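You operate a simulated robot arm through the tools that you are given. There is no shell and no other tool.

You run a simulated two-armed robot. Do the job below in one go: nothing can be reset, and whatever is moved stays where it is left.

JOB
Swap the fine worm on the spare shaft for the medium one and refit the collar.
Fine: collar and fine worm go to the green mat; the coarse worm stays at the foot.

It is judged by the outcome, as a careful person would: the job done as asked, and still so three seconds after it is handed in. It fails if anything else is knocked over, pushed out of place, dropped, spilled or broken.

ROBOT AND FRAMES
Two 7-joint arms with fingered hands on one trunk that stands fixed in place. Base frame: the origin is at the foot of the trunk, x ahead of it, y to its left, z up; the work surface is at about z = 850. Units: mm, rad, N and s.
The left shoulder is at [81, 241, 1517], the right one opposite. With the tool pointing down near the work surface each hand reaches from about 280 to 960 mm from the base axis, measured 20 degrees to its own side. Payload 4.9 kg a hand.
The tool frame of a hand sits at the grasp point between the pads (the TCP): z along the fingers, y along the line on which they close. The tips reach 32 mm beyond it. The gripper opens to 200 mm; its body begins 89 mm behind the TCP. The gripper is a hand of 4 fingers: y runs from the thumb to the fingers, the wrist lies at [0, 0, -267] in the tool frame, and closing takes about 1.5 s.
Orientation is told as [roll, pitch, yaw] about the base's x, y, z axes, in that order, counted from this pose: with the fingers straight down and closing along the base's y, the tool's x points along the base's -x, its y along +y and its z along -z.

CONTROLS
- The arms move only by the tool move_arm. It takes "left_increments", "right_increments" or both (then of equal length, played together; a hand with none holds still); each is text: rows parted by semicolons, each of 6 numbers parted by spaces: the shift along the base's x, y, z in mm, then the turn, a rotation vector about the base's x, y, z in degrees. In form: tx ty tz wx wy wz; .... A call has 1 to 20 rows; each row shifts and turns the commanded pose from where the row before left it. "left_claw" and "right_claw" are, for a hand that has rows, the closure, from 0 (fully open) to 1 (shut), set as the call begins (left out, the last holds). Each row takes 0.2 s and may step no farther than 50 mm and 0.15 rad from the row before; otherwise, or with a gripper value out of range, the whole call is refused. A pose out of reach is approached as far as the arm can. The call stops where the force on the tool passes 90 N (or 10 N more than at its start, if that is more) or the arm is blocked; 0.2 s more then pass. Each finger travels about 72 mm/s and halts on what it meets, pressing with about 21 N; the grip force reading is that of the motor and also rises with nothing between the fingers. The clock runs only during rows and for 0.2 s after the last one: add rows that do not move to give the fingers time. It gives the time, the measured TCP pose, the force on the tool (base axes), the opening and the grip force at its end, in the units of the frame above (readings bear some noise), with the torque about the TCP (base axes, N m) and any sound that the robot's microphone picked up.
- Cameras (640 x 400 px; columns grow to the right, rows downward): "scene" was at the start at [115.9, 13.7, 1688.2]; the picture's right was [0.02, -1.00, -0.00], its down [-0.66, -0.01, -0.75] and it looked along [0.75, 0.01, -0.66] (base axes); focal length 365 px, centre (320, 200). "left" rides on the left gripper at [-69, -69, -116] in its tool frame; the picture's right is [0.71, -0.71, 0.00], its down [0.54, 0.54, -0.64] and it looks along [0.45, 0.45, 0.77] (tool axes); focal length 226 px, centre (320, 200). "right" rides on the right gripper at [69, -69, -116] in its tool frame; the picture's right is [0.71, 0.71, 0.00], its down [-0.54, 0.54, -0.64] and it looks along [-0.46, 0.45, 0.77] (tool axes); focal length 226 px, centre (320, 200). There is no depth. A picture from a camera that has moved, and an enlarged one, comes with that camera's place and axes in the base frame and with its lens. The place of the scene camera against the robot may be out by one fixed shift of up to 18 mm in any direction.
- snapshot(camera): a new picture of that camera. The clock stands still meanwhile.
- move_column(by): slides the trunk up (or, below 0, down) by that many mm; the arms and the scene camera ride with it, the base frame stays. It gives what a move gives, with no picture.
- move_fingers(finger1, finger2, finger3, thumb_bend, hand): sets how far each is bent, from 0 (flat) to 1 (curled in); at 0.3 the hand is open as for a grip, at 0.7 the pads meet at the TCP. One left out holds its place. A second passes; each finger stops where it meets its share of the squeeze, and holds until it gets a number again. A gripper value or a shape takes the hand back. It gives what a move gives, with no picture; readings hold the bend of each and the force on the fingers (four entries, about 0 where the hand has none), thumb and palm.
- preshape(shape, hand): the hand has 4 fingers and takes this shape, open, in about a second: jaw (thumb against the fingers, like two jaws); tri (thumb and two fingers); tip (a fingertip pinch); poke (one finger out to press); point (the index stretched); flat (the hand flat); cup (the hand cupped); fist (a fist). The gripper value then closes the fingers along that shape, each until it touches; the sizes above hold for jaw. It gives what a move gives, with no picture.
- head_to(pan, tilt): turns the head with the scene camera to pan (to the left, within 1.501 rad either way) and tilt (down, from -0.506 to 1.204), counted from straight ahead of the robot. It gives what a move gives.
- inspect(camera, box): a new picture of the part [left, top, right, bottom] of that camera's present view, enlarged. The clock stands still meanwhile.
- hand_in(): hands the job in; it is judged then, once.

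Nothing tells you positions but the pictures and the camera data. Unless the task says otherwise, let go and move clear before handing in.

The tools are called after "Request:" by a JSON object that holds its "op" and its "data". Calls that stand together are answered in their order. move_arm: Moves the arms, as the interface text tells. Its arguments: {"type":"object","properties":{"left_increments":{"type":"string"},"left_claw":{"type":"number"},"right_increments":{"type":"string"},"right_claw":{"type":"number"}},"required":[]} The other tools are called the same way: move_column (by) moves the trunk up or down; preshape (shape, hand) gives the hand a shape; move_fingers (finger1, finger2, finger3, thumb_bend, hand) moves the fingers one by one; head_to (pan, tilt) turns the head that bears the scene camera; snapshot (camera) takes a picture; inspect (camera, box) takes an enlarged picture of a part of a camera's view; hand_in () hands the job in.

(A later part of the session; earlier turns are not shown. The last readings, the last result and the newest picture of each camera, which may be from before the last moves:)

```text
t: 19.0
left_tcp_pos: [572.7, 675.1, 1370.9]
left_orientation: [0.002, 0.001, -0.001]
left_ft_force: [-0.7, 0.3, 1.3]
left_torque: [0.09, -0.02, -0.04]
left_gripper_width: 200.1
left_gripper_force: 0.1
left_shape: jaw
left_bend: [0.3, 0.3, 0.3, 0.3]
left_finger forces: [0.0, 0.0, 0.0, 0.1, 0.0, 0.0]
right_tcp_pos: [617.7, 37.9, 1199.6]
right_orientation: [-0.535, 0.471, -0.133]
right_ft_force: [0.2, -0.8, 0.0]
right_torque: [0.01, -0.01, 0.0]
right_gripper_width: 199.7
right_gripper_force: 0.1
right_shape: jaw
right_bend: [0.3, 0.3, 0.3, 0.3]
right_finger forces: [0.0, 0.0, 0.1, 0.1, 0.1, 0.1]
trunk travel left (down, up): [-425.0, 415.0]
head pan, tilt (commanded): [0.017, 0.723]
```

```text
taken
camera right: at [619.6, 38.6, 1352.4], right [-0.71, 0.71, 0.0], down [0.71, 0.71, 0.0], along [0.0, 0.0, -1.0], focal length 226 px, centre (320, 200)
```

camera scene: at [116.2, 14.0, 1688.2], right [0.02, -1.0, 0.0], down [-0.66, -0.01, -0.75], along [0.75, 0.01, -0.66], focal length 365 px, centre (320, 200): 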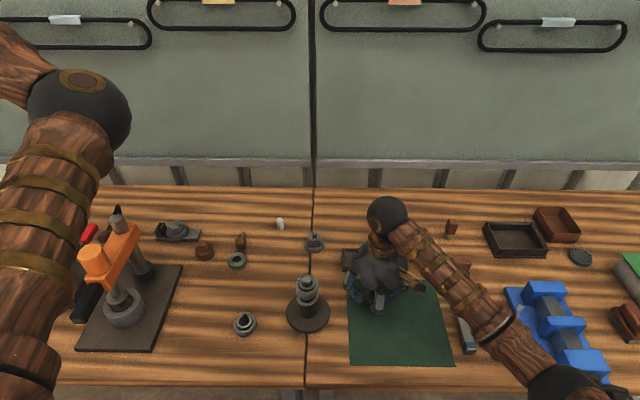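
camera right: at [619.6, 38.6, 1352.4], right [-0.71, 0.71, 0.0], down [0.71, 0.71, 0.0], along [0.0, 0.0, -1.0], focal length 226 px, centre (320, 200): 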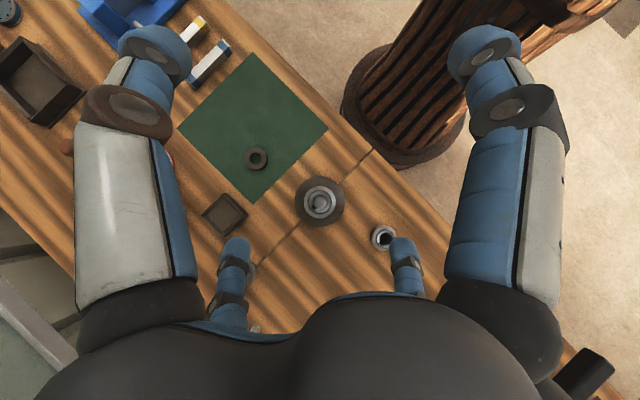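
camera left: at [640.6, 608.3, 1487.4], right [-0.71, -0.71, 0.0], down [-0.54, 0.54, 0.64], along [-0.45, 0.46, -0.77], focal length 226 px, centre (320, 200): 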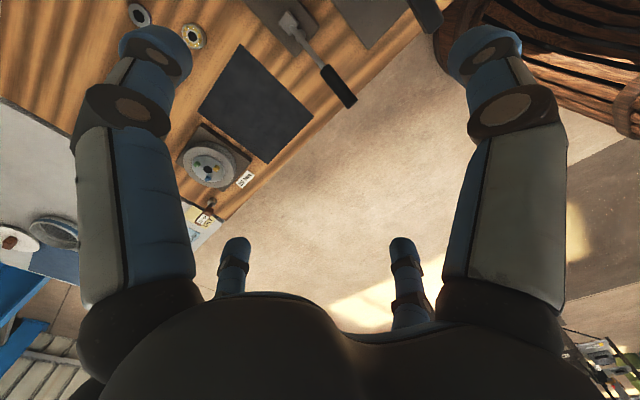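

Request:
{"op": "inspect", "data": {"camera": "right", "box": [300, 185, 340, 220]}}

Request:
{"op": "inspect", "data": {"camera": "right", "box": [362, 218, 402, 258]}}

Request:
{"op": "inspect", "data": {"camera": "right", "box": [230, 130, 280, 180]}}

```text
11.43 times, centred on (320, 202) of right
camera zoom: at [619.6, 38.6, 1352.4], right [-0.71, 0.71, 0.0], down [0.71, 0.71, 0.0], along [0.0, 0.0, -1.0], focal length 2584 px, centre (320, 171)
```

zoom: 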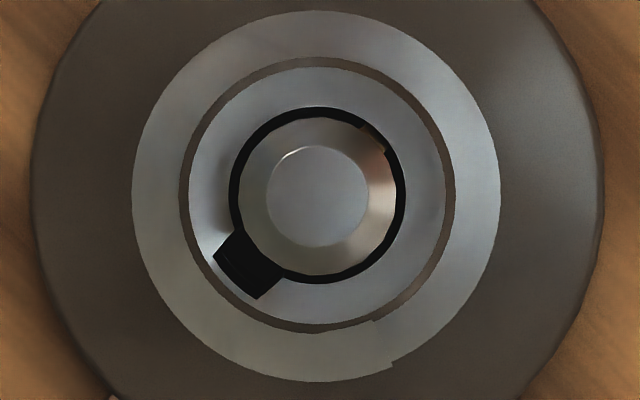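

```text
10.00 times, centred on (382, 238) of right
camera zoom: at [619.6, 38.6, 1352.4], right [-0.71, 0.71, 0.0], down [0.71, 0.71, 0.0], along [0.0, 0.0, -1.0], focal length 2261 px, centre (-300, -180)
```

zoom: 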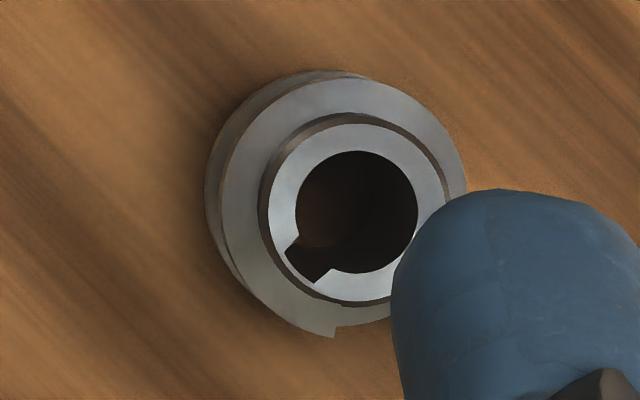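

```text
8.00 times, centred on (255, 155) of right
camera zoom: at [619.6, 38.6, 1352.4], right [-0.71, 0.71, 0.0], down [0.71, 0.71, 0.0], along [0.0, 0.0, -1.0], focal length 1808 px, centre (840, 560)
```

zoom: 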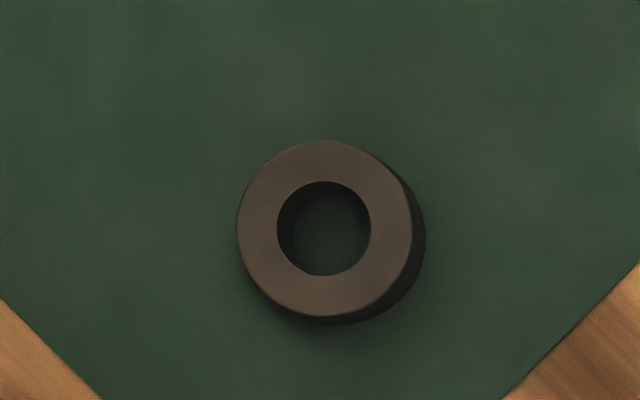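

The plan view shows the fine worm's keyway facing +x while a small brass key is on the −x side of the shaft. I zoom closer on the key from two views to judge its height and reach.

Request:
{"op": "inspect", "data": {"camera": "right", "box": [314, 190, 330, 200]}}

Request:
{"op": "inspect", "data": {"camera": "scene", "box": [298, 276, 318, 292]}}

```text
16.00 times, centred on (322, 195) of right
camera zoom: at [619.6, 38.6, 1352.4], right [-0.71, 0.71, 0.0], down [0.71, 0.71, 0.0], along [0.0, 0.0, -1.0], focal length 3617 px, centre (288, 280)
```

zoom: 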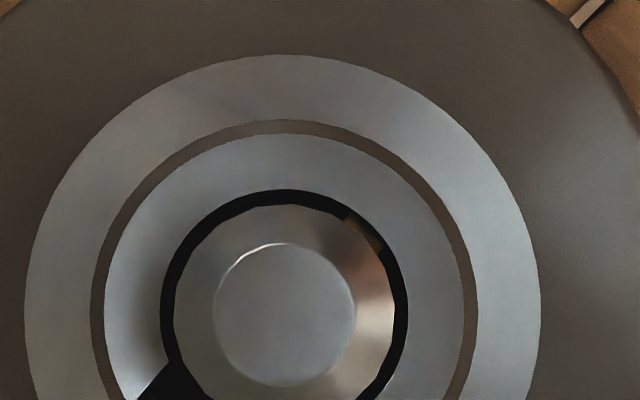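

```text
16.00 times, centred on (308, 284) of scene
camera zoom: at [115.8, 11.9, 1688.3], right [0.02, -1.0, 0.0], down [-0.66, -0.01, -0.75], along [0.75, 0.01, -0.66], focal length 5846 px, centre (512, -1144)
```

zoom: 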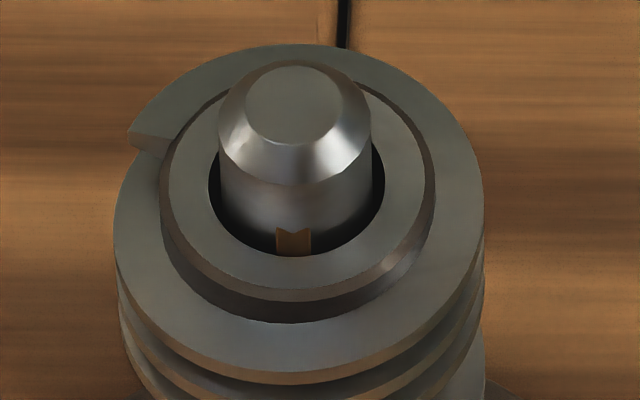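

Request:
{"op": "inspect", "data": {"camera": "right", "box": [310, 200, 320, 210]}}

Request:
{"op": "inspect", "data": {"camera": "right", "box": [320, 190, 328, 198]}}

```text
16.00 times, centred on (315, 205) of right
camera zoom: at [619.6, 38.6, 1352.4], right [-0.71, 0.71, 0.0], down [0.71, 0.71, 0.0], along [0.0, 0.0, -1.0], focal length 3617 px, centre (400, 120)
```

zoom: 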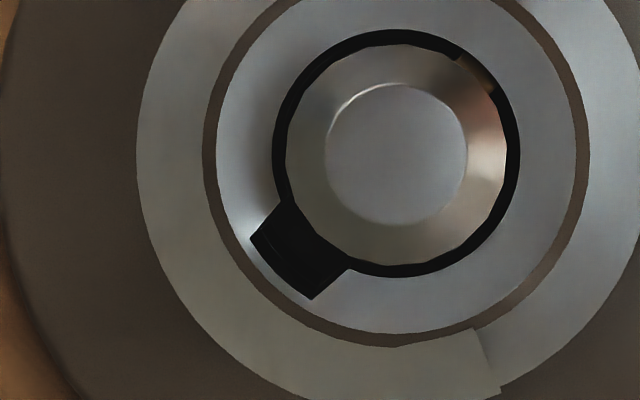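

```text
16.00 times, centred on (324, 194) of right
camera zoom: at [619.6, 38.6, 1352.4], right [-0.71, 0.71, 0.0], down [0.71, 0.71, 0.0], along [0.0, 0.0, -1.0], focal length 3617 px, centre (256, 296)
```

zoom: 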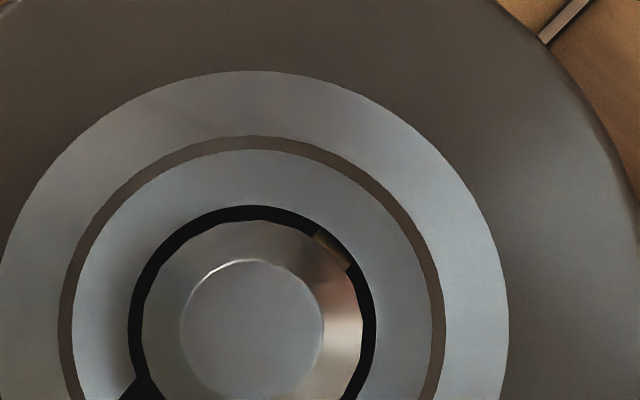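

The key looks shallow and at the very top of the worm's bore, so I'll test with a gentle lift. I bring the right hand back upright, centred over the shaft, and stop just above the shaft end.

Request:
{"op": "move_arm", "data": {"right_increments": "0.2 -0.4 -20 5.66 -5.66 0; 0.2 -0.4 -30 5.66 -5.66 0; 0.2 -0.4 -30 5.66 -5.66 0; 0.2 -0.4 -30 5.66 -5.66 0; 0.2 -0.4 -30 5.66 -5.66 0; 0 0 -5 0 0 0; 0 0 0 0 0 0", "right_claw": 0.5}}

Request:
{"op": "inspect", "data": {"camera": "right", "box": [270, 90, 370, 180]}}

Request:
{"op": "snapshot", "data": {"camera": "right"}}

```text
t: 20.6
left_tcp_pos: [573.5, 677.7, 1369.8]
left_orientation: [-0.001, 0.003, 0.0]
left_ft_force: [-0.2, -1.0, -0.3]
left_torque: [-0.04, -0.01, 0.0]
left_gripper_width: 199.8
left_gripper_force: 0.1
left_shape: jaw
left_bend: [0.3, 0.3, 0.3, 0.3]
left_finger forces: [0.0, 0.0, 0.0, 0.0, 0.0, 0.0]
right_tcp_pos: [620.1, 37.2, 1054.9]
right_orientation: [-0.001, -0.001, 0.0]
right_ft_force: [-1.3, 0.3, -0.2]
right_torque: [-0.03, 0.0, 0.0]
right_gripper_width: 100.5
right_gripper_force: 0.1
right_shape: jaw
right_bend: [0.38, 0.38, 0.38, 0.36]
right_finger forces: [0.0, 0.0, 0.0, 0.1, 0.0, 0.0]
trunk travel left (down, up): [-425.0, 415.0]
head pan, tilt (commanded): [0.017, 0.723]
```

```text
4.44 times, centred on (320, 135) of right
camera zoom: at [552.1, -30.7, 1172.0], right [-0.71, 0.71, 0.0], down [0.54, 0.54, 0.64], along [0.45, 0.45, -0.77], focal length 1005 px, centre (320, 489)
```

zoom: 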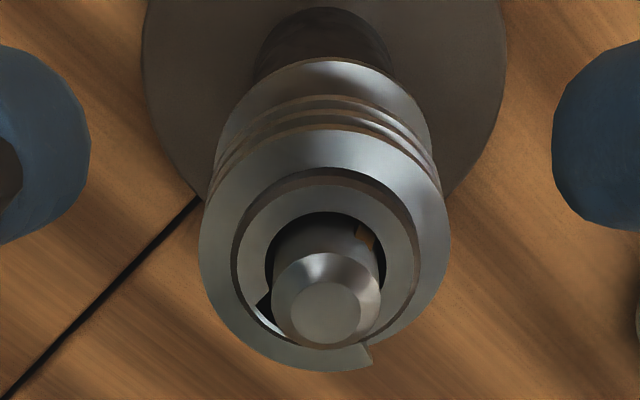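

```text
taken
camera right: at [552.1, -30.7, 1172.0], right [-0.71, 0.71, 0.0], down [0.54, 0.54, 0.64], along [0.45, 0.45, -0.77], focal length 226 px, centre (320, 200)
```

right: 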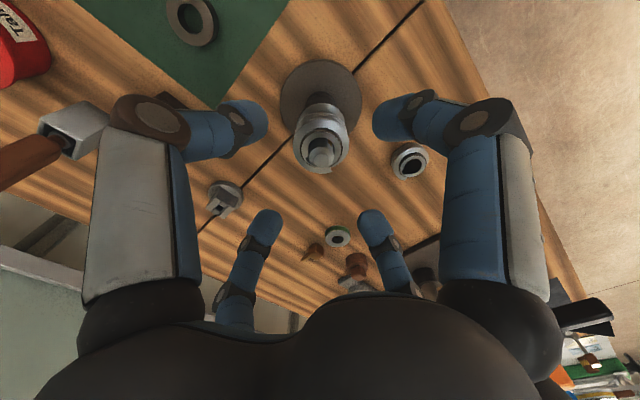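

Request:
{"op": "inspect", "data": {"camera": "right", "box": [310, 130, 340, 155]}}

```text
16.00 times, centred on (325, 142) of right
camera zoom: at [552.1, -30.7, 1172.0], right [-0.71, 0.71, 0.0], down [0.54, 0.54, 0.64], along [0.45, 0.45, -0.77], focal length 3617 px, centre (240, 1120)
```

zoom: 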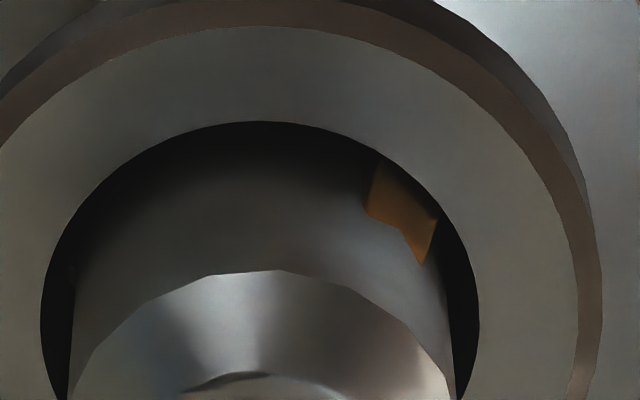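

Centred; the fine worm's hub top is at about z 981 and its thread spans roughly 950–978. I go down to grip the fine worm only, keeping tips above the coarse worm.

Request:
{"op": "move_arm", "data": {"right_increments": "0 0 -30 0 0 0; 0 0 -25 0 0 0; 0 0 -12 0 0 0; 0 0 0 0 0 0", "right_claw": 0.55}}

Request:
{"op": "inspect", "data": {"camera": "right", "box": [220, 100, 420, 280]}}

Request:
{"op": "inspect", "data": {"camera": "scene", "box": [260, 230, 360, 340]}}

```text
t: 21.6
left_tcp_pos: [571.8, 676.5, 1369.8]
left_orientation: [-0.001, 0.003, -0.001]
left_ft_force: [-0.5, 0.7, -0.1]
left_torque: [0.01, 0.01, -0.02]
left_gripper_width: 199.9
left_gripper_force: 0.1
left_shape: jaw
left_bend: [0.3, 0.3, 0.3, 0.3]
left_finger forces: [0.0, 0.1, 0.0, 0.0, 0.1, 0.1]
right_tcp_pos: [619.2, 36.1, 985.8]
right_orientation: [-0.001, 0.0, 0.0]
right_ft_force: [1.0, 0.3, 0.5]
right_torque: [0.02, 0.0, 0.02]
right_gripper_width: 90.1
right_gripper_force: 0.1
right_shape: jaw
right_bend: [0.4, 0.4, 0.4, 0.38]
right_finger forces: [0.1, 0.0, 0.1, 0.0, 0.0, 0.1]
trunk travel left (down, up): [-425.0, 415.0]
head pan, tilt (commanded): [0.017, 0.723]
```

```text
2.22 times, centred on (320, 190) of right
camera zoom: at [552.2, -31.9, 1102.9], right [-0.71, 0.71, 0.0], down [0.54, 0.54, 0.64], along [0.45, 0.45, -0.77], focal length 502 px, centre (320, 222)
```

zoom: 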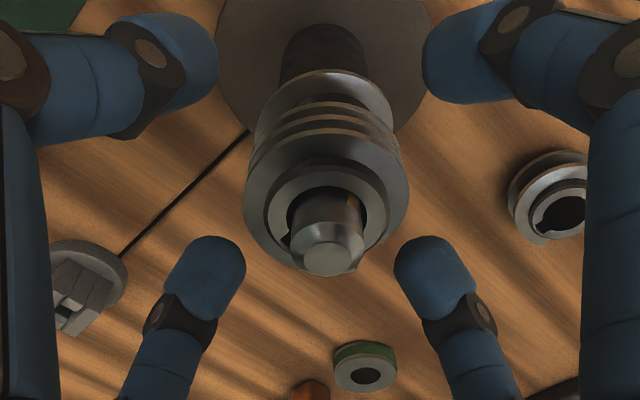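

```text
3.64 times, centred on (310, 285) of scene
camera zoom: at [116.0, 14.0, 1688.2], right [0.02, -1.0, 0.0], down [-0.66, -0.01, -0.75], along [0.75, 0.01, -0.66], focal length 1328 px, centre (356, -109)
```

zoom: 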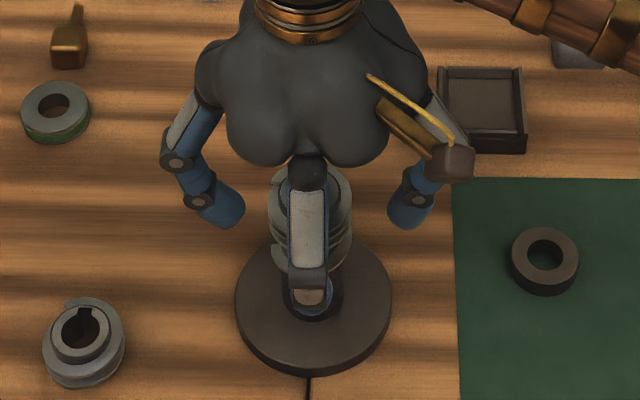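

Request:
{"op": "move_arm", "data": {"right_increments": "0 0 1 0 0 0; 0 0 0 0 0 0; 0 0 0 0 0 0; 0 0 0 0 0 0; 0 0 0 0 0 0; 0 0 0 0 0 0", "right_claw": 0.85}}

Request:
{"op": "inspect", "data": {"camera": "right", "box": [240, 100, 400, 260]}}

Request:
{"op": "inspect", "data": {"camera": "scene", "box": [260, 230, 360, 340]}}

```text
t: 23.0
left_tcp_pos: [573.7, 675.2, 1368.7]
left_orientation: [0.0, 0.001, 0.0]
left_ft_force: [-0.8, -0.7, 0.1]
left_torque: [0.02, -0.01, -0.02]
left_gripper_width: 200.0
left_gripper_force: 0.0
left_shape: jaw
left_bend: [0.3, 0.3, 0.3, 0.3]
left_finger forces: [0.1, 0.0, 0.0, 0.0, 0.1, 0.0]
right_tcp_pos: [618.3, 36.1, 986.8]
right_orientation: [0.001, 0.002, 0.0]
right_ft_force: [-1.1, -0.2, 0.6]
right_torque: [0.06, 0.06, 0.0]
right_gripper_width: 44.0
right_gripper_force: 21.3
right_shape: jaw
right_bend: [0.53, 0.51, 0.52, 0.53]
right_finger forces: [18.3, 20.1, 19.4, 0.1, 18.8, 0.1]
trunk travel left (down, up): [-425.0, 415.0]
head pan, tilt (commanded): [0.017, 0.723]
```

```text
2.50 times, centred on (320, 180) of right
camera zoom: at [552.1, -32.1, 1104.3], right [-0.71, 0.71, 0.0], down [0.54, 0.54, 0.64], along [0.45, 0.45, -0.77], focal length 565 px, centre (320, 250)
```

zoom: 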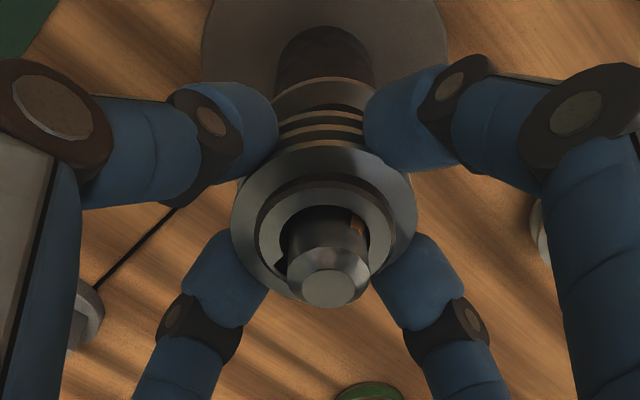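

```text
3.64 times, centred on (310, 285) of scene
camera zoom: at [116.0, 14.0, 1688.2], right [0.02, -1.0, 0.0], down [-0.66, -0.01, -0.75], along [0.75, 0.01, -0.66], focal length 1328 px, centre (356, -109)
```

zoom: 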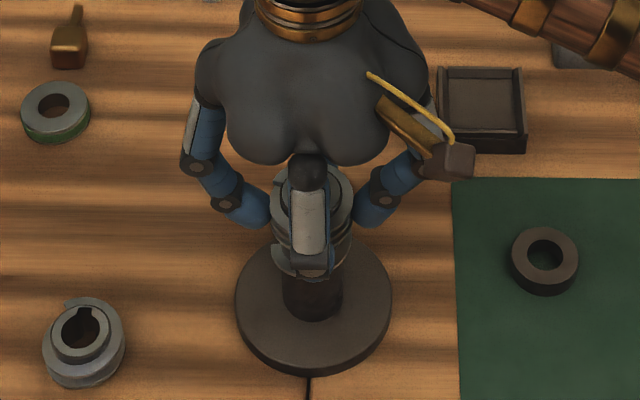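

The fine worm is gripped evenly. I lift only 3 mm to feel whether it moves freely.

Request:
{"op": "move_arm", "data": {"right_increments": "0 0 1 0 0 0; 0 0 1 0 0 0; 0 0 1 0 0 0; 0 0 0 0 0 0"}}

Request:
{"op": "inspect", "data": {"camera": "right", "box": [290, 160, 350, 220]}}

```text
t: 24.0
left_tcp_pos: [572.9, 676.0, 1369.0]
left_orientation: [0.001, 0.002, 0.0]
left_ft_force: [-0.2, -0.3, -0.1]
left_torque: [0.01, 0.04, -0.02]
left_gripper_width: 200.2
left_gripper_force: 0.1
left_shape: jaw
left_bend: [0.3, 0.3, 0.3, 0.3]
left_finger forces: [0.0, 0.0, 0.0, 0.0, 0.0, 0.0]
right_tcp_pos: [619.6, 35.1, 991.1]
right_orientation: [0.0, 0.002, 0.0]
right_ft_force: [-0.3, 0.6, -2.7]
right_torque: [-0.02, 0.02, 0.03]
right_gripper_width: 44.3
right_gripper_force: 21.2
right_shape: jaw
right_bend: [0.53, 0.51, 0.52, 0.53]
right_finger forces: [18.2, 20.0, 19.6, 0.0, 19.4, 0.1]
trunk travel left (down, up): [-425.0, 415.0]
head pan, tilt (commanded): [0.017, 0.723]
```

```text
6.67 times, centred on (320, 190) of right
camera zoom: at [552.8, -31.9, 1107.7], right [-0.71, 0.71, 0.0], down [0.54, 0.54, 0.64], along [0.45, 0.45, -0.77], focal length 1507 px, centre (320, 267)
```

zoom: 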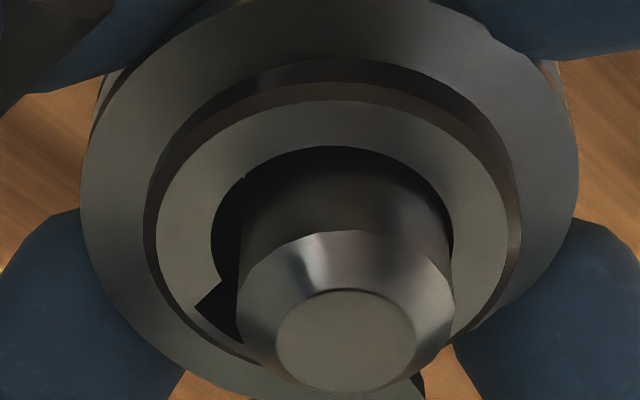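

It moves freely so far (only its weight, ~2.7 N). I continue in small steps, watching force.

Request:
{"op": "move_arm", "data": {"right_increments": "0 0 1 0 0 0; 0 0 1 0 0 0; 0 0 1 0 0 0; 0 0 1 0 0 0; 0 0 0 0 0 0"}}

Request:
{"op": "inspect", "data": {"camera": "scene", "box": [280, 250, 340, 340]}}

Request:
{"op": "inspect", "data": {"camera": "right", "box": [260, 110, 380, 230]}}

```text
t: 25.2
left_tcp_pos: [574.1, 675.8, 1369.8]
left_orientation: [0.0, 0.002, 0.0]
left_ft_force: [0.6, -0.4, 0.6]
left_torque: [0.02, -0.03, 0.0]
left_gripper_width: 199.9
left_gripper_force: 0.2
left_shape: jaw
left_bend: [0.3, 0.3, 0.3, 0.3]
left_finger forces: [0.0, 0.0, 0.0, 0.0, 0.0, 0.0]
right_tcp_pos: [618.9, 35.7, 994.8]
right_orientation: [0.001, 0.0, -0.002]
right_ft_force: [-0.4, -1.2, -2.5]
right_torque: [-0.02, -0.03, -0.01]
right_gripper_width: 43.9
right_gripper_force: 21.6
right_shape: jaw
right_bend: [0.53, 0.51, 0.52, 0.53]
right_finger forces: [18.2, 19.8, 19.9, 0.0, 19.3, 0.0]
trunk travel left (down, up): [-425.0, 415.0]
head pan, tilt (commanded): [0.017, 0.723]
```

```text
4.44 times, centred on (310, 295) of scene
camera zoom: at [116.3, 13.9, 1688.2], right [0.02, -1.0, 0.0], down [-0.66, -0.01, -0.75], along [0.75, 0.01, -0.66], focal length 1624 px, centre (364, -222)
```

zoom: 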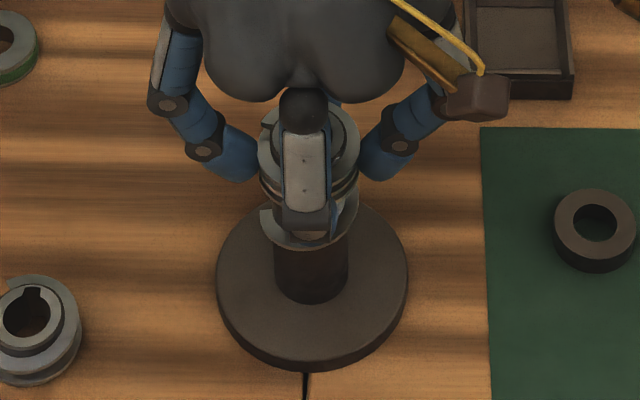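

```text
3.33 times, centred on (320, 170) of right
camera zoom: at [552.6, -31.8, 1112.0], right [-0.71, 0.71, 0.0], down [0.54, 0.54, 0.64], along [0.45, 0.45, -0.77], focal length 754 px, centre (320, 300)
```

zoom: 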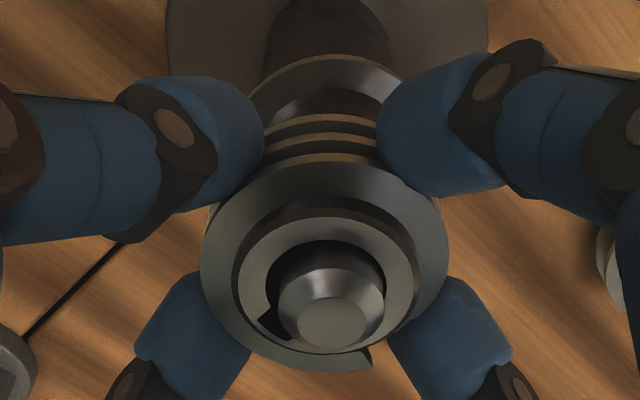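

Still free. I continue the lift in short stages.

Request:
{"op": "move_arm", "data": {"right_increments": "0 0 2 0 0 0; 0 0 2 0 0 0; 0 0 2 0 0 0; 0 0 2 0 0 0; 0 0 2 0 0 0; 0 0 0 0 0 0"}}

Request:
{"op": "inspect", "data": {"camera": "right", "box": [260, 110, 380, 230]}}

Request:
{"op": "inspect", "data": {"camera": "scene", "box": [280, 250, 340, 340]}}

```text
t: 26.6
left_tcp_pos: [574.4, 676.7, 1370.0]
left_orientation: [0.0, 0.001, 0.0]
left_ft_force: [0.3, 0.1, -0.3]
left_torque: [0.01, 0.01, 0.0]
left_gripper_width: 199.7
left_gripper_force: 0.0
left_shape: jaw
left_bend: [0.3, 0.3, 0.3, 0.3]
left_finger forces: [0.0, 0.1, 0.0, 0.0, 0.0, 0.0]
right_tcp_pos: [618.9, 35.7, 1003.8]
right_orientation: [-0.002, 0.003, -0.001]
right_ft_force: [0.0, 0.5, -3.6]
right_torque: [-0.04, -0.01, 0.0]
right_gripper_width: 44.0
right_gripper_force: 21.0
right_shape: jaw
right_bend: [0.53, 0.51, 0.52, 0.53]
right_finger forces: [18.2, 19.8, 19.8, 0.0, 19.2, 0.0]
trunk travel left (down, up): [-425.0, 415.0]
head pan, tilt (commanded): [0.017, 0.723]
```

```text
3.33 times, centred on (320, 170) of right
camera zoom: at [552.5, -31.4, 1121.8], right [-0.71, 0.71, 0.0], down [0.54, 0.54, 0.64], along [0.45, 0.45, -0.77], focal length 754 px, centre (320, 300)
```

zoom: 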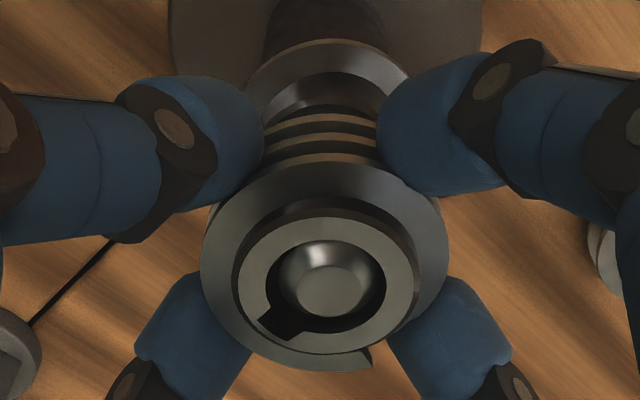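

```text
4.44 times, centred on (310, 295) of scene
camera zoom: at [116.3, 13.9, 1688.2], right [0.02, -1.0, 0.0], down [-0.66, -0.01, -0.75], along [0.75, 0.01, -0.66], focal length 1624 px, centre (364, -222)
```

zoom: 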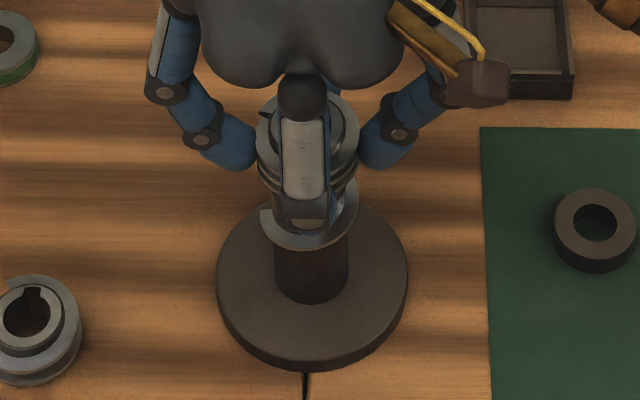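

Request:
{"op": "move_arm", "data": {"right_increments": "0 0 2 0 0 0; 0 0 2 0 0 0; 0 0 2 0 0 0; 0 0 2 0 0 0; 0 0 2 0 0 0; 0 0 3 0 0 0; 0 0 3 0 0 0; 0 0 3 0 0 0; 0 0 3 0 0 0; 0 0 0 0 0 0"}}

Request:
{"op": "inspect", "data": {"camera": "right", "box": [260, 90, 380, 210]}}

Request:
{"op": "inspect", "data": {"camera": "scene", "box": [280, 250, 340, 340]}}

```text
t: 28.8
left_tcp_pos: [573.1, 675.8, 1369.4]
left_orientation: [0.001, 0.0, 0.001]
left_ft_force: [0.0, -0.6, 0.4]
left_torque: [-0.02, -0.01, 0.03]
left_gripper_width: 200.1
left_gripper_force: 0.1
left_shape: jaw
left_bend: [0.3, 0.3, 0.3, 0.3]
left_finger forces: [0.1, 0.0, 0.1, 0.0, 0.0, 0.0]
right_tcp_pos: [619.2, 36.8, 1027.4]
right_orientation: [0.001, 0.001, 0.0]
right_ft_force: [0.1, 0.3, -2.6]
right_torque: [0.0, -0.03, 0.0]
right_gripper_width: 44.3
right_gripper_force: 20.7
right_shape: jaw
right_bend: [0.53, 0.51, 0.52, 0.53]
right_finger forces: [18.2, 19.8, 19.8, 0.0, 19.2, 0.1]
trunk travel left (down, up): [-425.0, 415.0]
head pan, tilt (commanded): [0.017, 0.723]
```

```text
3.33 times, centred on (320, 150) of right
camera zoom: at [552.8, -32.1, 1143.5], right [-0.71, 0.71, 0.0], down [0.54, 0.54, 0.64], along [0.45, 0.45, -0.77], focal length 754 px, centre (320, 367)
```

zoom: 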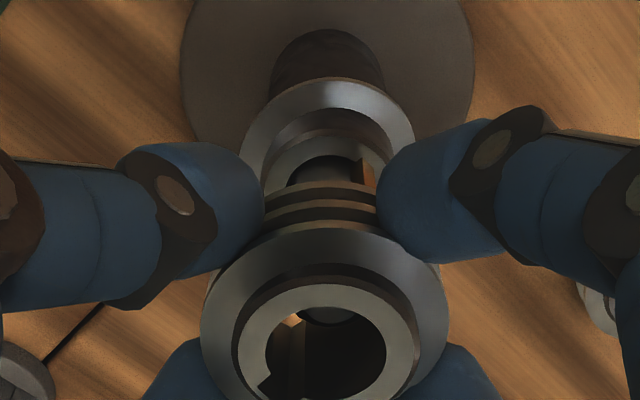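

```text
4.44 times, centred on (310, 295) of scene
camera zoom: at [116.3, 14.0, 1688.2], right [0.02, -1.0, 0.0], down [-0.66, -0.01, -0.75], along [0.75, 0.01, -0.66], focal length 1624 px, centre (364, -222)
```

zoom: 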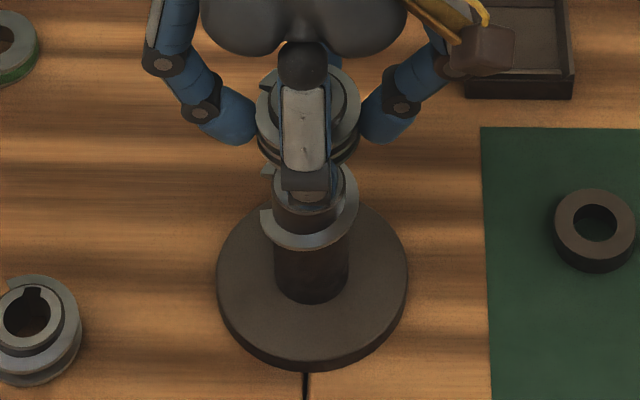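

The coarse worm stays put and the fine one slides up freely. I lift it clear of the shaft.

Request:
{"op": "move_arm", "data": {"right_increments": "0 0 4 0 0 0; 0 0 4 0 0 0; 0 0 6 0 0 0; 0 0 10 0 0 0; 0 0 20 0 0 0; 0 0 30 0 0 0; 0 0 30 0 0 0; 0 0 0 0 0 0"}}

Request:
{"op": "snapshot", "data": {"camera": "right"}}

Request:
{"op": "inspect", "data": {"camera": "scene", "box": [280, 250, 340, 340]}}

Request:
{"op": "inspect", "data": {"camera": "right", "box": [280, 70, 360, 140]}}

```text
t: 30.6
left_tcp_pos: [573.6, 676.6, 1369.3]
left_orientation: [0.0, 0.0, 0.0]
left_ft_force: [-0.3, 0.6, 0.7]
left_torque: [0.04, 0.02, -0.02]
left_gripper_width: 199.9
left_gripper_force: 0.1
left_shape: jaw
left_bend: [0.3, 0.3, 0.3, 0.3]
left_finger forces: [0.0, 0.0, 0.0, 0.0, 0.0, 0.0]
right_tcp_pos: [619.7, 36.7, 1129.9]
right_orientation: [0.001, 0.003, 0.0]
right_ft_force: [0.8, -0.7, -3.3]
right_torque: [0.01, -0.01, 0.0]
right_gripper_width: 44.0
right_gripper_force: 21.6
right_shape: jaw
right_bend: [0.53, 0.51, 0.52, 0.53]
right_finger forces: [18.2, 19.6, 19.9, 0.2, 19.1, 0.0]
trunk travel left (down, up): [-425.0, 415.0]
head pan, tilt (commanded): [0.017, 0.723]
```

```text
taken
camera right: at [553.0, -30.8, 1247.3], right [-0.71, 0.71, 0.0], down [0.54, 0.54, 0.64], along [0.45, 0.45, -0.77], focal length 226 px, centre (320, 200)
```

right: 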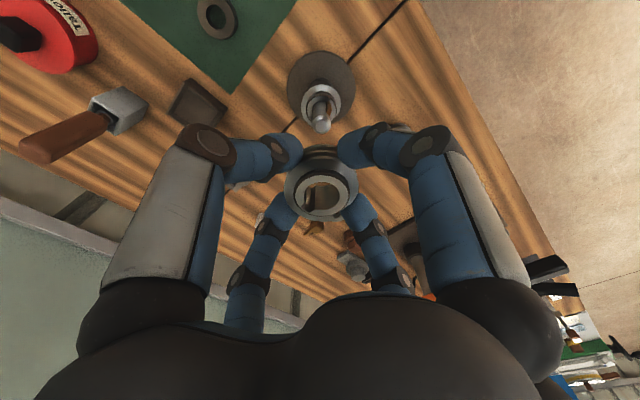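

```text
4.44 times, centred on (310, 295) of scene
camera zoom: at [116.5, 13.9, 1688.1], right [0.02, -1.0, 0.0], down [-0.66, -0.01, -0.75], along [0.75, 0.01, -0.66], focal length 1624 px, centre (364, -222)
```

zoom: 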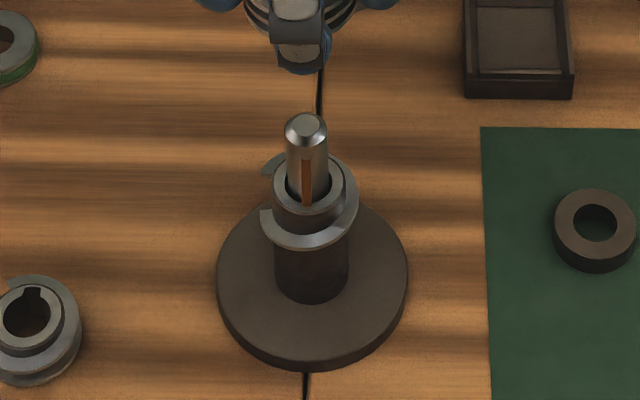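

```text
5.71 times, centred on (320, 105) of right
camera zoom: at [553.0, -30.8, 1247.3], right [-0.71, 0.71, 0.0], down [0.54, 0.54, 0.64], along [0.45, 0.45, -0.77], focal length 1292 px, centre (320, 743)
```

zoom: 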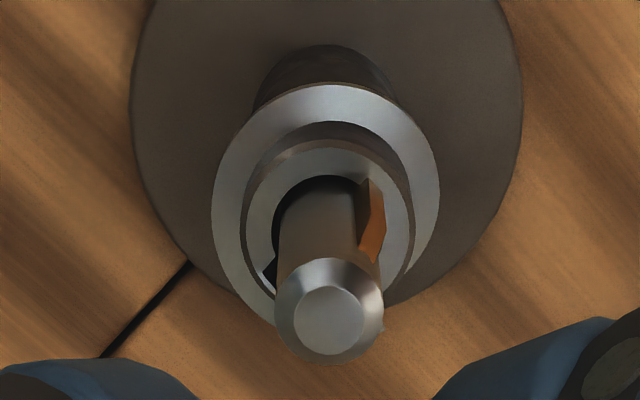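

The fine worm is clear; the shaft carries a long brass key strip on its −x side, running down into the coarse worm. I zoom in on the key relative to the coarse bore.

Request:
{"op": "inspect", "data": {"camera": "right", "box": [305, 85, 340, 125]}}

Request:
{"op": "inspect", "data": {"camera": "scene", "box": [298, 274, 322, 306]}}

Request:
{"op": "inspect", "data": {"camera": "right", "box": [275, 140, 365, 230]}}

```text
10.00 times, centred on (322, 105) of right
camera zoom: at [553.0, -30.8, 1247.3], right [-0.71, 0.71, 0.0], down [0.54, 0.54, 0.64], along [0.45, 0.45, -0.77], focal length 2261 px, centre (295, 1150)
```

zoom: 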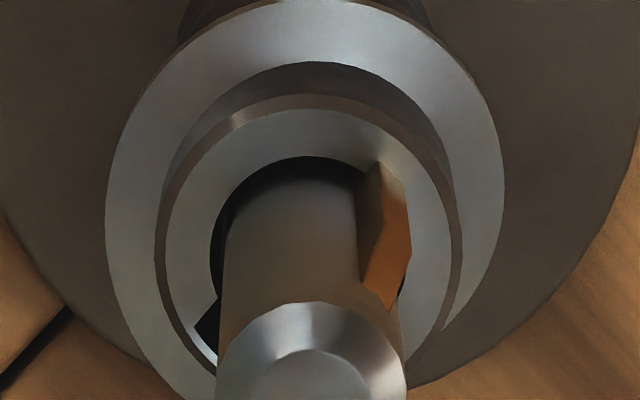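

```text
12.50 times, centred on (310, 290) of scene
camera zoom: at [116.5, 13.9, 1688.1], right [0.02, -1.0, 0.0], down [-0.66, -0.01, -0.75], along [0.75, 0.01, -0.66], focal length 4567 px, centre (445, -925)
```

zoom: 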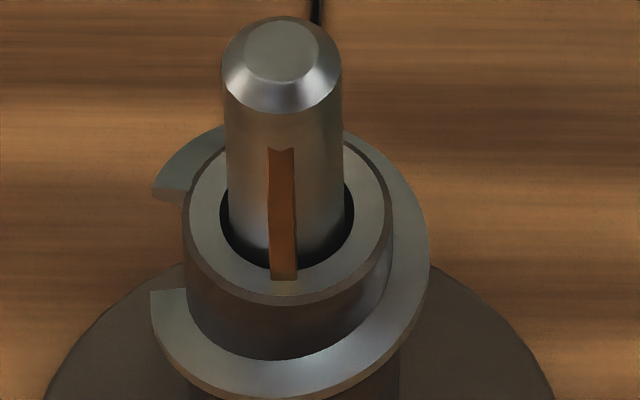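

```text
4.44 times, centred on (320, 185) of right
camera zoom: at [553.0, -30.8, 1247.3], right [-0.71, 0.71, 0.0], down [0.54, 0.54, 0.64], along [0.45, 0.45, -0.77], focal length 1005 px, centre (320, 267)
```

zoom: 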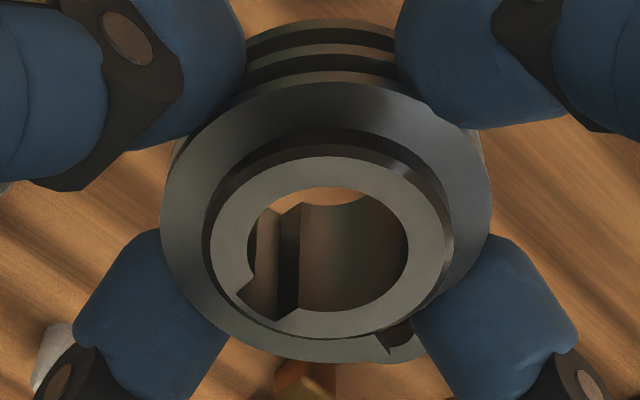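

The key stands proud of the shaft, so its fit matters for the medium worm; I'll look from the side once this hand is free. First the fine worm goes to the green mat near (560, −215).

Request:
{"op": "move_arm", "data": {"right_increments": "-10 -42 0 0 0 0; -10 -42 0 0 0 0; -10 -42 0 0 0 0; -10 -42 0 0 0 0; -10 -42 0 0 0 0; -9 -41 0 0 0 0; 0 0 -45 0 0 0; 0 0 -45 0 0 0; 0 0 -45 0 0 0; 0 0 -45 0 0 0; 0 0 -35 0 0 0; 0 0 -10 0 0 0; 0 0 0 0 0 0"}}

Request:
{"op": "snapshot", "data": {"camera": "scene"}}

Request:
{"op": "snapshot", "data": {"camera": "right"}}

```text
t: 33.4
left_tcp_pos: [574.4, 676.9, 1371.0]
left_orientation: [-0.001, 0.001, -0.002]
left_ft_force: [-0.4, 0.0, 0.5]
left_torque: [-0.02, 0.0, -0.01]
left_gripper_width: 199.9
left_gripper_force: 0.0
left_shape: jaw
left_bend: [0.3, 0.3, 0.3, 0.3]
left_finger forces: [0.0, 0.0, 0.0, 0.1, 0.1, 0.1]
right_tcp_pos: [560.1, -215.2, 906.8]
right_orientation: [0.0, 0.003, 0.001]
right_ft_force: [0.3, 0.8, -2.8]
right_torque: [-0.02, 0.05, -0.01]
right_gripper_width: 43.7
right_gripper_force: 20.8
right_shape: jaw
right_bend: [0.54, 0.51, 0.52, 0.53]
right_finger forces: [18.1, 19.2, 20.5, 0.0, 18.9, 0.0]
trunk travel left (down, up): [-425.0, 415.0]
head pan, tilt (commanded): [0.017, 0.723]
```

```text
taken
camera scene: at [116.3, 14.0, 1688.2], right [0.02, -1.0, 0.0], down [-0.66, -0.01, -0.75], along [0.75, 0.01, -0.66], focal length 365 px, centre (320, 200)
```

scene: 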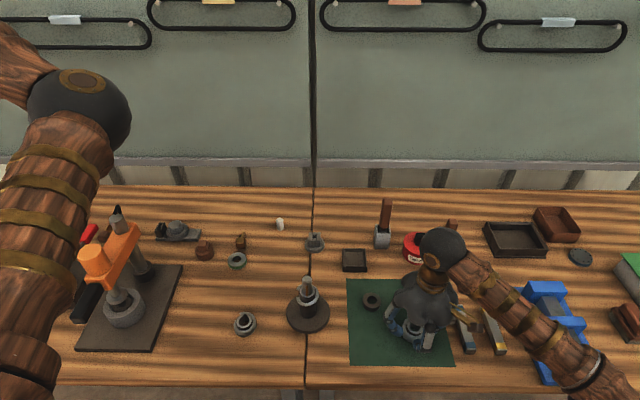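

```text
taken
camera right: at [492.6, -282.7, 1022.6], right [-0.71, 0.71, 0.0], down [0.54, 0.54, 0.64], along [0.45, 0.45, -0.77], focal length 226 px, centre (320, 200)
```

right: 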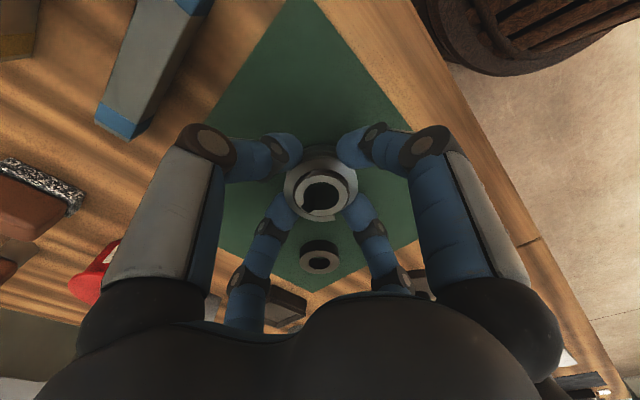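

Over the mat with clearance all round. I lower slowly until contact.

Request:
{"op": "move_arm", "data": {"right_increments": "0 0 -4 0 0 0; 0 0 -3 0 0 0; 0 0 -2 0 0 0; 0 0 -1 0 0 0; 0 0 0 0 0 0"}}

```text
t: 34.6
left_tcp_pos: [573.0, 676.5, 1370.2]
left_orientation: [0.0, 0.001, -0.001]
left_ft_force: [-0.3, -0.3, -0.1]
left_torque: [-0.02, -0.03, -0.01]
left_gripper_width: 199.8
left_gripper_force: 0.1
left_shape: jaw
left_bend: [0.3, 0.3, 0.3, 0.3]
left_finger forces: [0.0, 0.1, 0.1, 0.1, 0.0, 0.0]
right_tcp_pos: [561.0, -215.4, 895.6]
right_orientation: [-0.002, 0.001, -0.001]
right_ft_force: [-0.1, 0.1, -2.7]
right_torque: [-0.02, -0.03, -0.03]
right_gripper_width: 43.9
right_gripper_force: 21.2
right_shape: jaw
right_bend: [0.54, 0.51, 0.52, 0.53]
right_finger forces: [17.9, 19.3, 20.5, 0.0, 19.0, 0.0]
trunk travel left (down, up): [-425.0, 415.0]
head pan, tilt (commanded): [0.017, 0.723]
```

Request:
{"op": "move_arm", "data": {"right_increments": "0 0 -1.5 0 0 0; 0 0 -1.5 0 0 0; 0 0 0 0 0 0"}}

```text
t: 35.4
left_tcp_pos: [573.1, 677.6, 1369.0]
left_orientation: [0.001, 0.002, 0.0]
left_ft_force: [0.4, 0.5, 0.1]
left_torque: [0.01, 0.0, -0.01]
left_gripper_width: 200.0
left_gripper_force: 0.1
left_shape: jaw
left_bend: [0.3, 0.3, 0.3, 0.3]
left_finger forces: [0.0, 0.0, 0.0, 0.0, 0.1, 0.0]
right_tcp_pos: [560.1, -215.4, 891.1]
right_orientation: [0.0, 0.003, -0.001]
right_ft_force: [0.4, -0.7, -2.2]
right_torque: [-0.02, 0.02, -0.01]
right_gripper_width: 44.2
right_gripper_force: 21.1
right_shape: jaw
right_bend: [0.54, 0.51, 0.52, 0.53]
right_finger forces: [18.0, 19.3, 20.4, 0.0, 18.9, 0.0]
trunk travel left (down, up): [-425.0, 415.0]
head pan, tilt (commanded): [0.017, 0.723]
```

Request:
{"op": "move_arm", "data": {"right_increments": "0 0 -1 0 0 0; 0 0 -1 0 0 0; 0 0 0 0 0 0"}}

```text
t: 36.2
left_tcp_pos: [572.6, 675.7, 1369.9]
left_orientation: [0.001, 0.001, -0.001]
left_ft_force: [1.0, 0.7, 0.9]
left_torque: [-0.01, 0.02, 0.03]
left_gripper_width: 199.8
left_gripper_force: 0.1
left_shape: jaw
left_bend: [0.3, 0.3, 0.3, 0.3]
left_finger forces: [0.0, 0.0, 0.0, 0.0, 0.1, 0.1]
right_tcp_pos: [559.2, -215.8, 892.2]
right_orientation: [0.0, 0.0, -0.001]
right_ft_force: [0.5, -0.1, -3.0]
right_torque: [-0.03, 0.03, 0.04]
right_gripper_width: 43.8
right_gripper_force: 20.9
right_shape: jaw
right_bend: [0.54, 0.51, 0.52, 0.53]
right_finger forces: [17.9, 19.4, 20.5, 0.0, 18.9, 0.0]
trunk travel left (down, up): [-425.0, 415.0]
head pan, tilt (commanded): [0.017, 0.723]
```

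Request:
{"op": "move_arm", "data": {"right_increments": "0 0 -1 0 0 0; 0 0 -1 0 0 0; 0 0 0 0 0 0"}}

Request:
{"op": "inspect", "data": {"camera": "scene", "box": [370, 270, 470, 360]}}

```text
t: 37.0
left_tcp_pos: [573.0, 676.2, 1369.5]
left_orientation: [0.001, 0.002, 0.0]
left_ft_force: [0.4, 0.5, 0.5]
left_torque: [0.0, -0.01, 0.01]
left_gripper_width: 200.0
left_gripper_force: 0.0
left_shape: jaw
left_bend: [0.3, 0.3, 0.3, 0.3]
left_finger forces: [0.0, 0.1, 0.0, 0.1, 0.0, 0.0]
right_tcp_pos: [559.2, -214.8, 889.2]
right_orientation: [0.0, 0.001, -0.001]
right_ft_force: [0.7, 0.0, -3.0]
right_torque: [0.0, 0.01, 0.01]
right_gripper_width: 43.7
right_gripper_force: 20.8
right_shape: jaw
right_bend: [0.54, 0.51, 0.52, 0.53]
right_finger forces: [18.0, 19.3, 20.5, 0.0, 18.9, 0.0]
trunk travel left (down, up): [-425.0, 415.0]
head pan, tilt (commanded): [0.017, 0.723]
```

```text
4.44 times, centred on (420, 315) of scene
camera zoom: at [116.1, 13.7, 1688.2], right [0.02, -1.0, 0.0], down [-0.66, -0.01, -0.75], along [0.75, 0.01, -0.66], focal length 1624 px, centre (-124, -311)
```

zoom: 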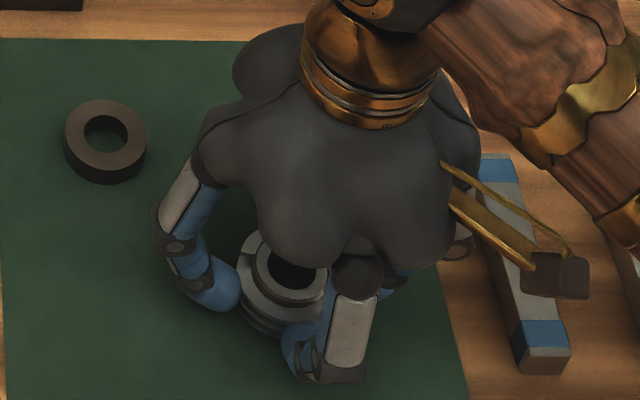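

Request:
{"op": "move_arm", "data": {"right_increments": "0 0 -1 0 0 0; 0 0 -1 0 0 0; 0 0 0 0 0 0"}}

```text
t: 37.8
left_tcp_pos: [572.4, 678.2, 1369.9]
left_orientation: [-0.002, -0.001, 0.0]
left_ft_force: [-0.2, -0.4, 0.0]
left_torque: [0.02, -0.03, -0.02]
left_gripper_width: 199.7
left_gripper_force: 0.2
left_shape: jaw
left_bend: [0.3, 0.3, 0.3, 0.3]
left_finger forces: [0.0, 0.0, 0.1, 0.1, 0.1, 0.1]
right_tcp_pos: [558.9, -214.6, 888.0]
right_orientation: [0.0, -0.003, -0.001]
right_ft_force: [0.6, -0.2, 9.7]
right_torque: [-0.01, -0.11, -0.01]
right_gripper_width: 44.0
right_gripper_force: 20.9
right_shape: jaw
right_bend: [0.54, 0.51, 0.52, 0.53]
right_finger forces: [19.2, 20.8, 22.4, 0.1, 20.5, 0.0]
trunk travel left (down, up): [-425.0, 415.0]
head pan, tilt (commanded): [0.017, 0.723]
```

Contact. I release the fine worm and rise clear.

Request:
{"op": "move_arm", "data": {"right_increments": "0 0 0.5 0 0 0; 0 0 0.5 0 0 0; 0 0 0 0 0 0; 0 0 0 0 0 0; 0 0 10 0 0 0; 0 0 20 0 0 0; 0 0 40 0 0 0; 0 0 45 0 0 0; 0 0 0 0 0 0", "right_claw": 0.5}}

Request:
{"op": "snapshot", "data": {"camera": "right"}}

```text
t: 39.8
left_tcp_pos: [573.1, 677.8, 1370.0]
left_orientation: [0.0, 0.002, 0.0]
left_ft_force: [-0.1, 0.7, 0.5]
left_torque: [0.02, -0.02, 0.0]
left_gripper_width: 199.8
left_gripper_force: 0.1
left_shape: jaw
left_bend: [0.3, 0.3, 0.3, 0.3]
left_finger forces: [0.0, 0.1, 0.0, 0.0, 0.0, 0.0]
right_tcp_pos: [559.0, -213.9, 1001.9]
right_orientation: [0.001, 0.002, 0.001]
right_ft_force: [-1.3, 0.3, 0.0]
right_torque: [0.0, 0.01, 0.01]
right_gripper_width: 99.6
right_gripper_force: 0.2
right_shape: jaw
right_bend: [0.38, 0.38, 0.38, 0.36]
right_finger forces: [0.1, 0.0, 0.0, 0.0, 0.0, 0.0]
trunk travel left (down, up): [-425.0, 415.0]
head pan, tilt (commanded): [0.017, 0.723]
```

```text
taken
camera right: at [492.9, -282.0, 1118.9], right [-0.71, 0.71, 0.0], down [0.54, 0.54, 0.64], along [0.45, 0.45, -0.77], focal length 226 px, centre (320, 200)
```

right: 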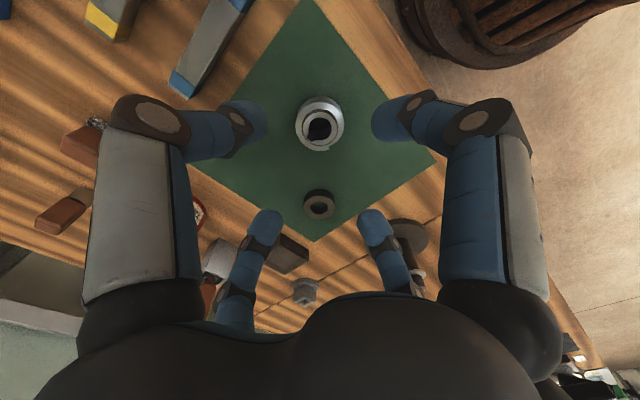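

Both the fine worm and the collar are on the green mat. Now a low side view of the shaft to understand the key.

Request:
{"op": "move_arm", "data": {"right_increments": "-17 33 -2 5.3 -5.3 0; -17 33 -2 5.3 -5.3 0; -17 33 -2 5.3 -5.3 0; -17 32 -2 5.3 -5.3 0; 0 0 0 0 0 0", "right_claw": 0}}

Request:
{"op": "inspect", "data": {"camera": "right", "box": [290, 180, 350, 250]}}

Request:
{"op": "snapshot", "data": {"camera": "right"}}

```text
t: 41.0
left_tcp_pos: [574.6, 675.3, 1369.9]
left_orientation: [0.0, 0.0, -0.001]
left_ft_force: [0.6, -0.5, 0.1]
left_torque: [-0.01, 0.03, 0.02]
left_gripper_width: 200.0
left_gripper_force: 0.0
left_shape: jaw
left_bend: [0.3, 0.3, 0.3, 0.3]
left_finger forces: [0.0, 0.1, 0.0, 0.0, 0.0, 0.0]
right_tcp_pos: [494.1, -83.8, 993.3]
right_orientation: [0.387, -0.36, -0.071]
right_ft_force: [-0.3, 0.2, -0.7]
right_torque: [0.02, -0.02, 0.02]
right_gripper_width: 199.7
right_gripper_force: 0.0
right_shape: jaw
right_bend: [0.3, 0.3, 0.3, 0.3]
right_finger forces: [0.0, 0.0, 0.0, 0.0, 0.0, 0.1]
trunk travel left (down, up): [-425.0, 415.0]
head pan, tilt (commanded): [0.017, 0.723]
```

```text
5.71 times, centred on (320, 215) of right
camera zoom: at [394.4, -183.7, 1046.3], right [-0.71, 0.71, 0.0], down [0.24, 0.24, 0.94], along [0.66, 0.66, -0.34], focal length 1292 px, centre (320, 114)
```

zoom: 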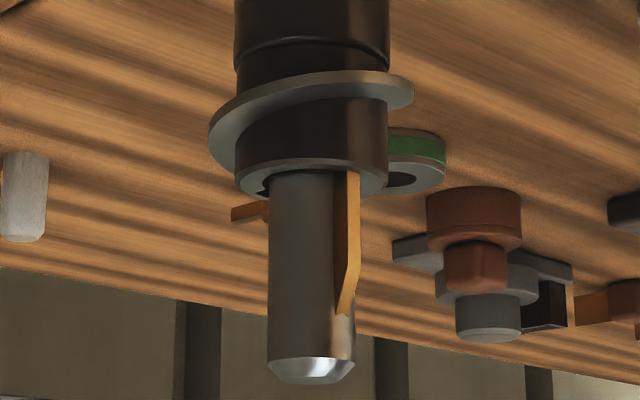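

```text
taken
camera right: at [394.4, -183.7, 1046.3], right [-0.71, 0.71, 0.0], down [0.24, 0.24, 0.94], along [0.66, 0.66, -0.34], focal length 226 px, centre (320, 200)
```

right: 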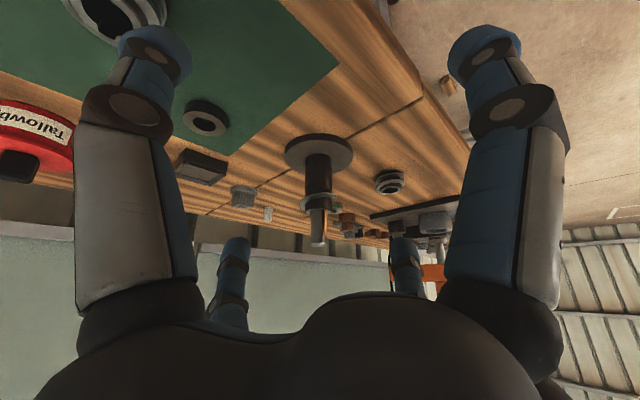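

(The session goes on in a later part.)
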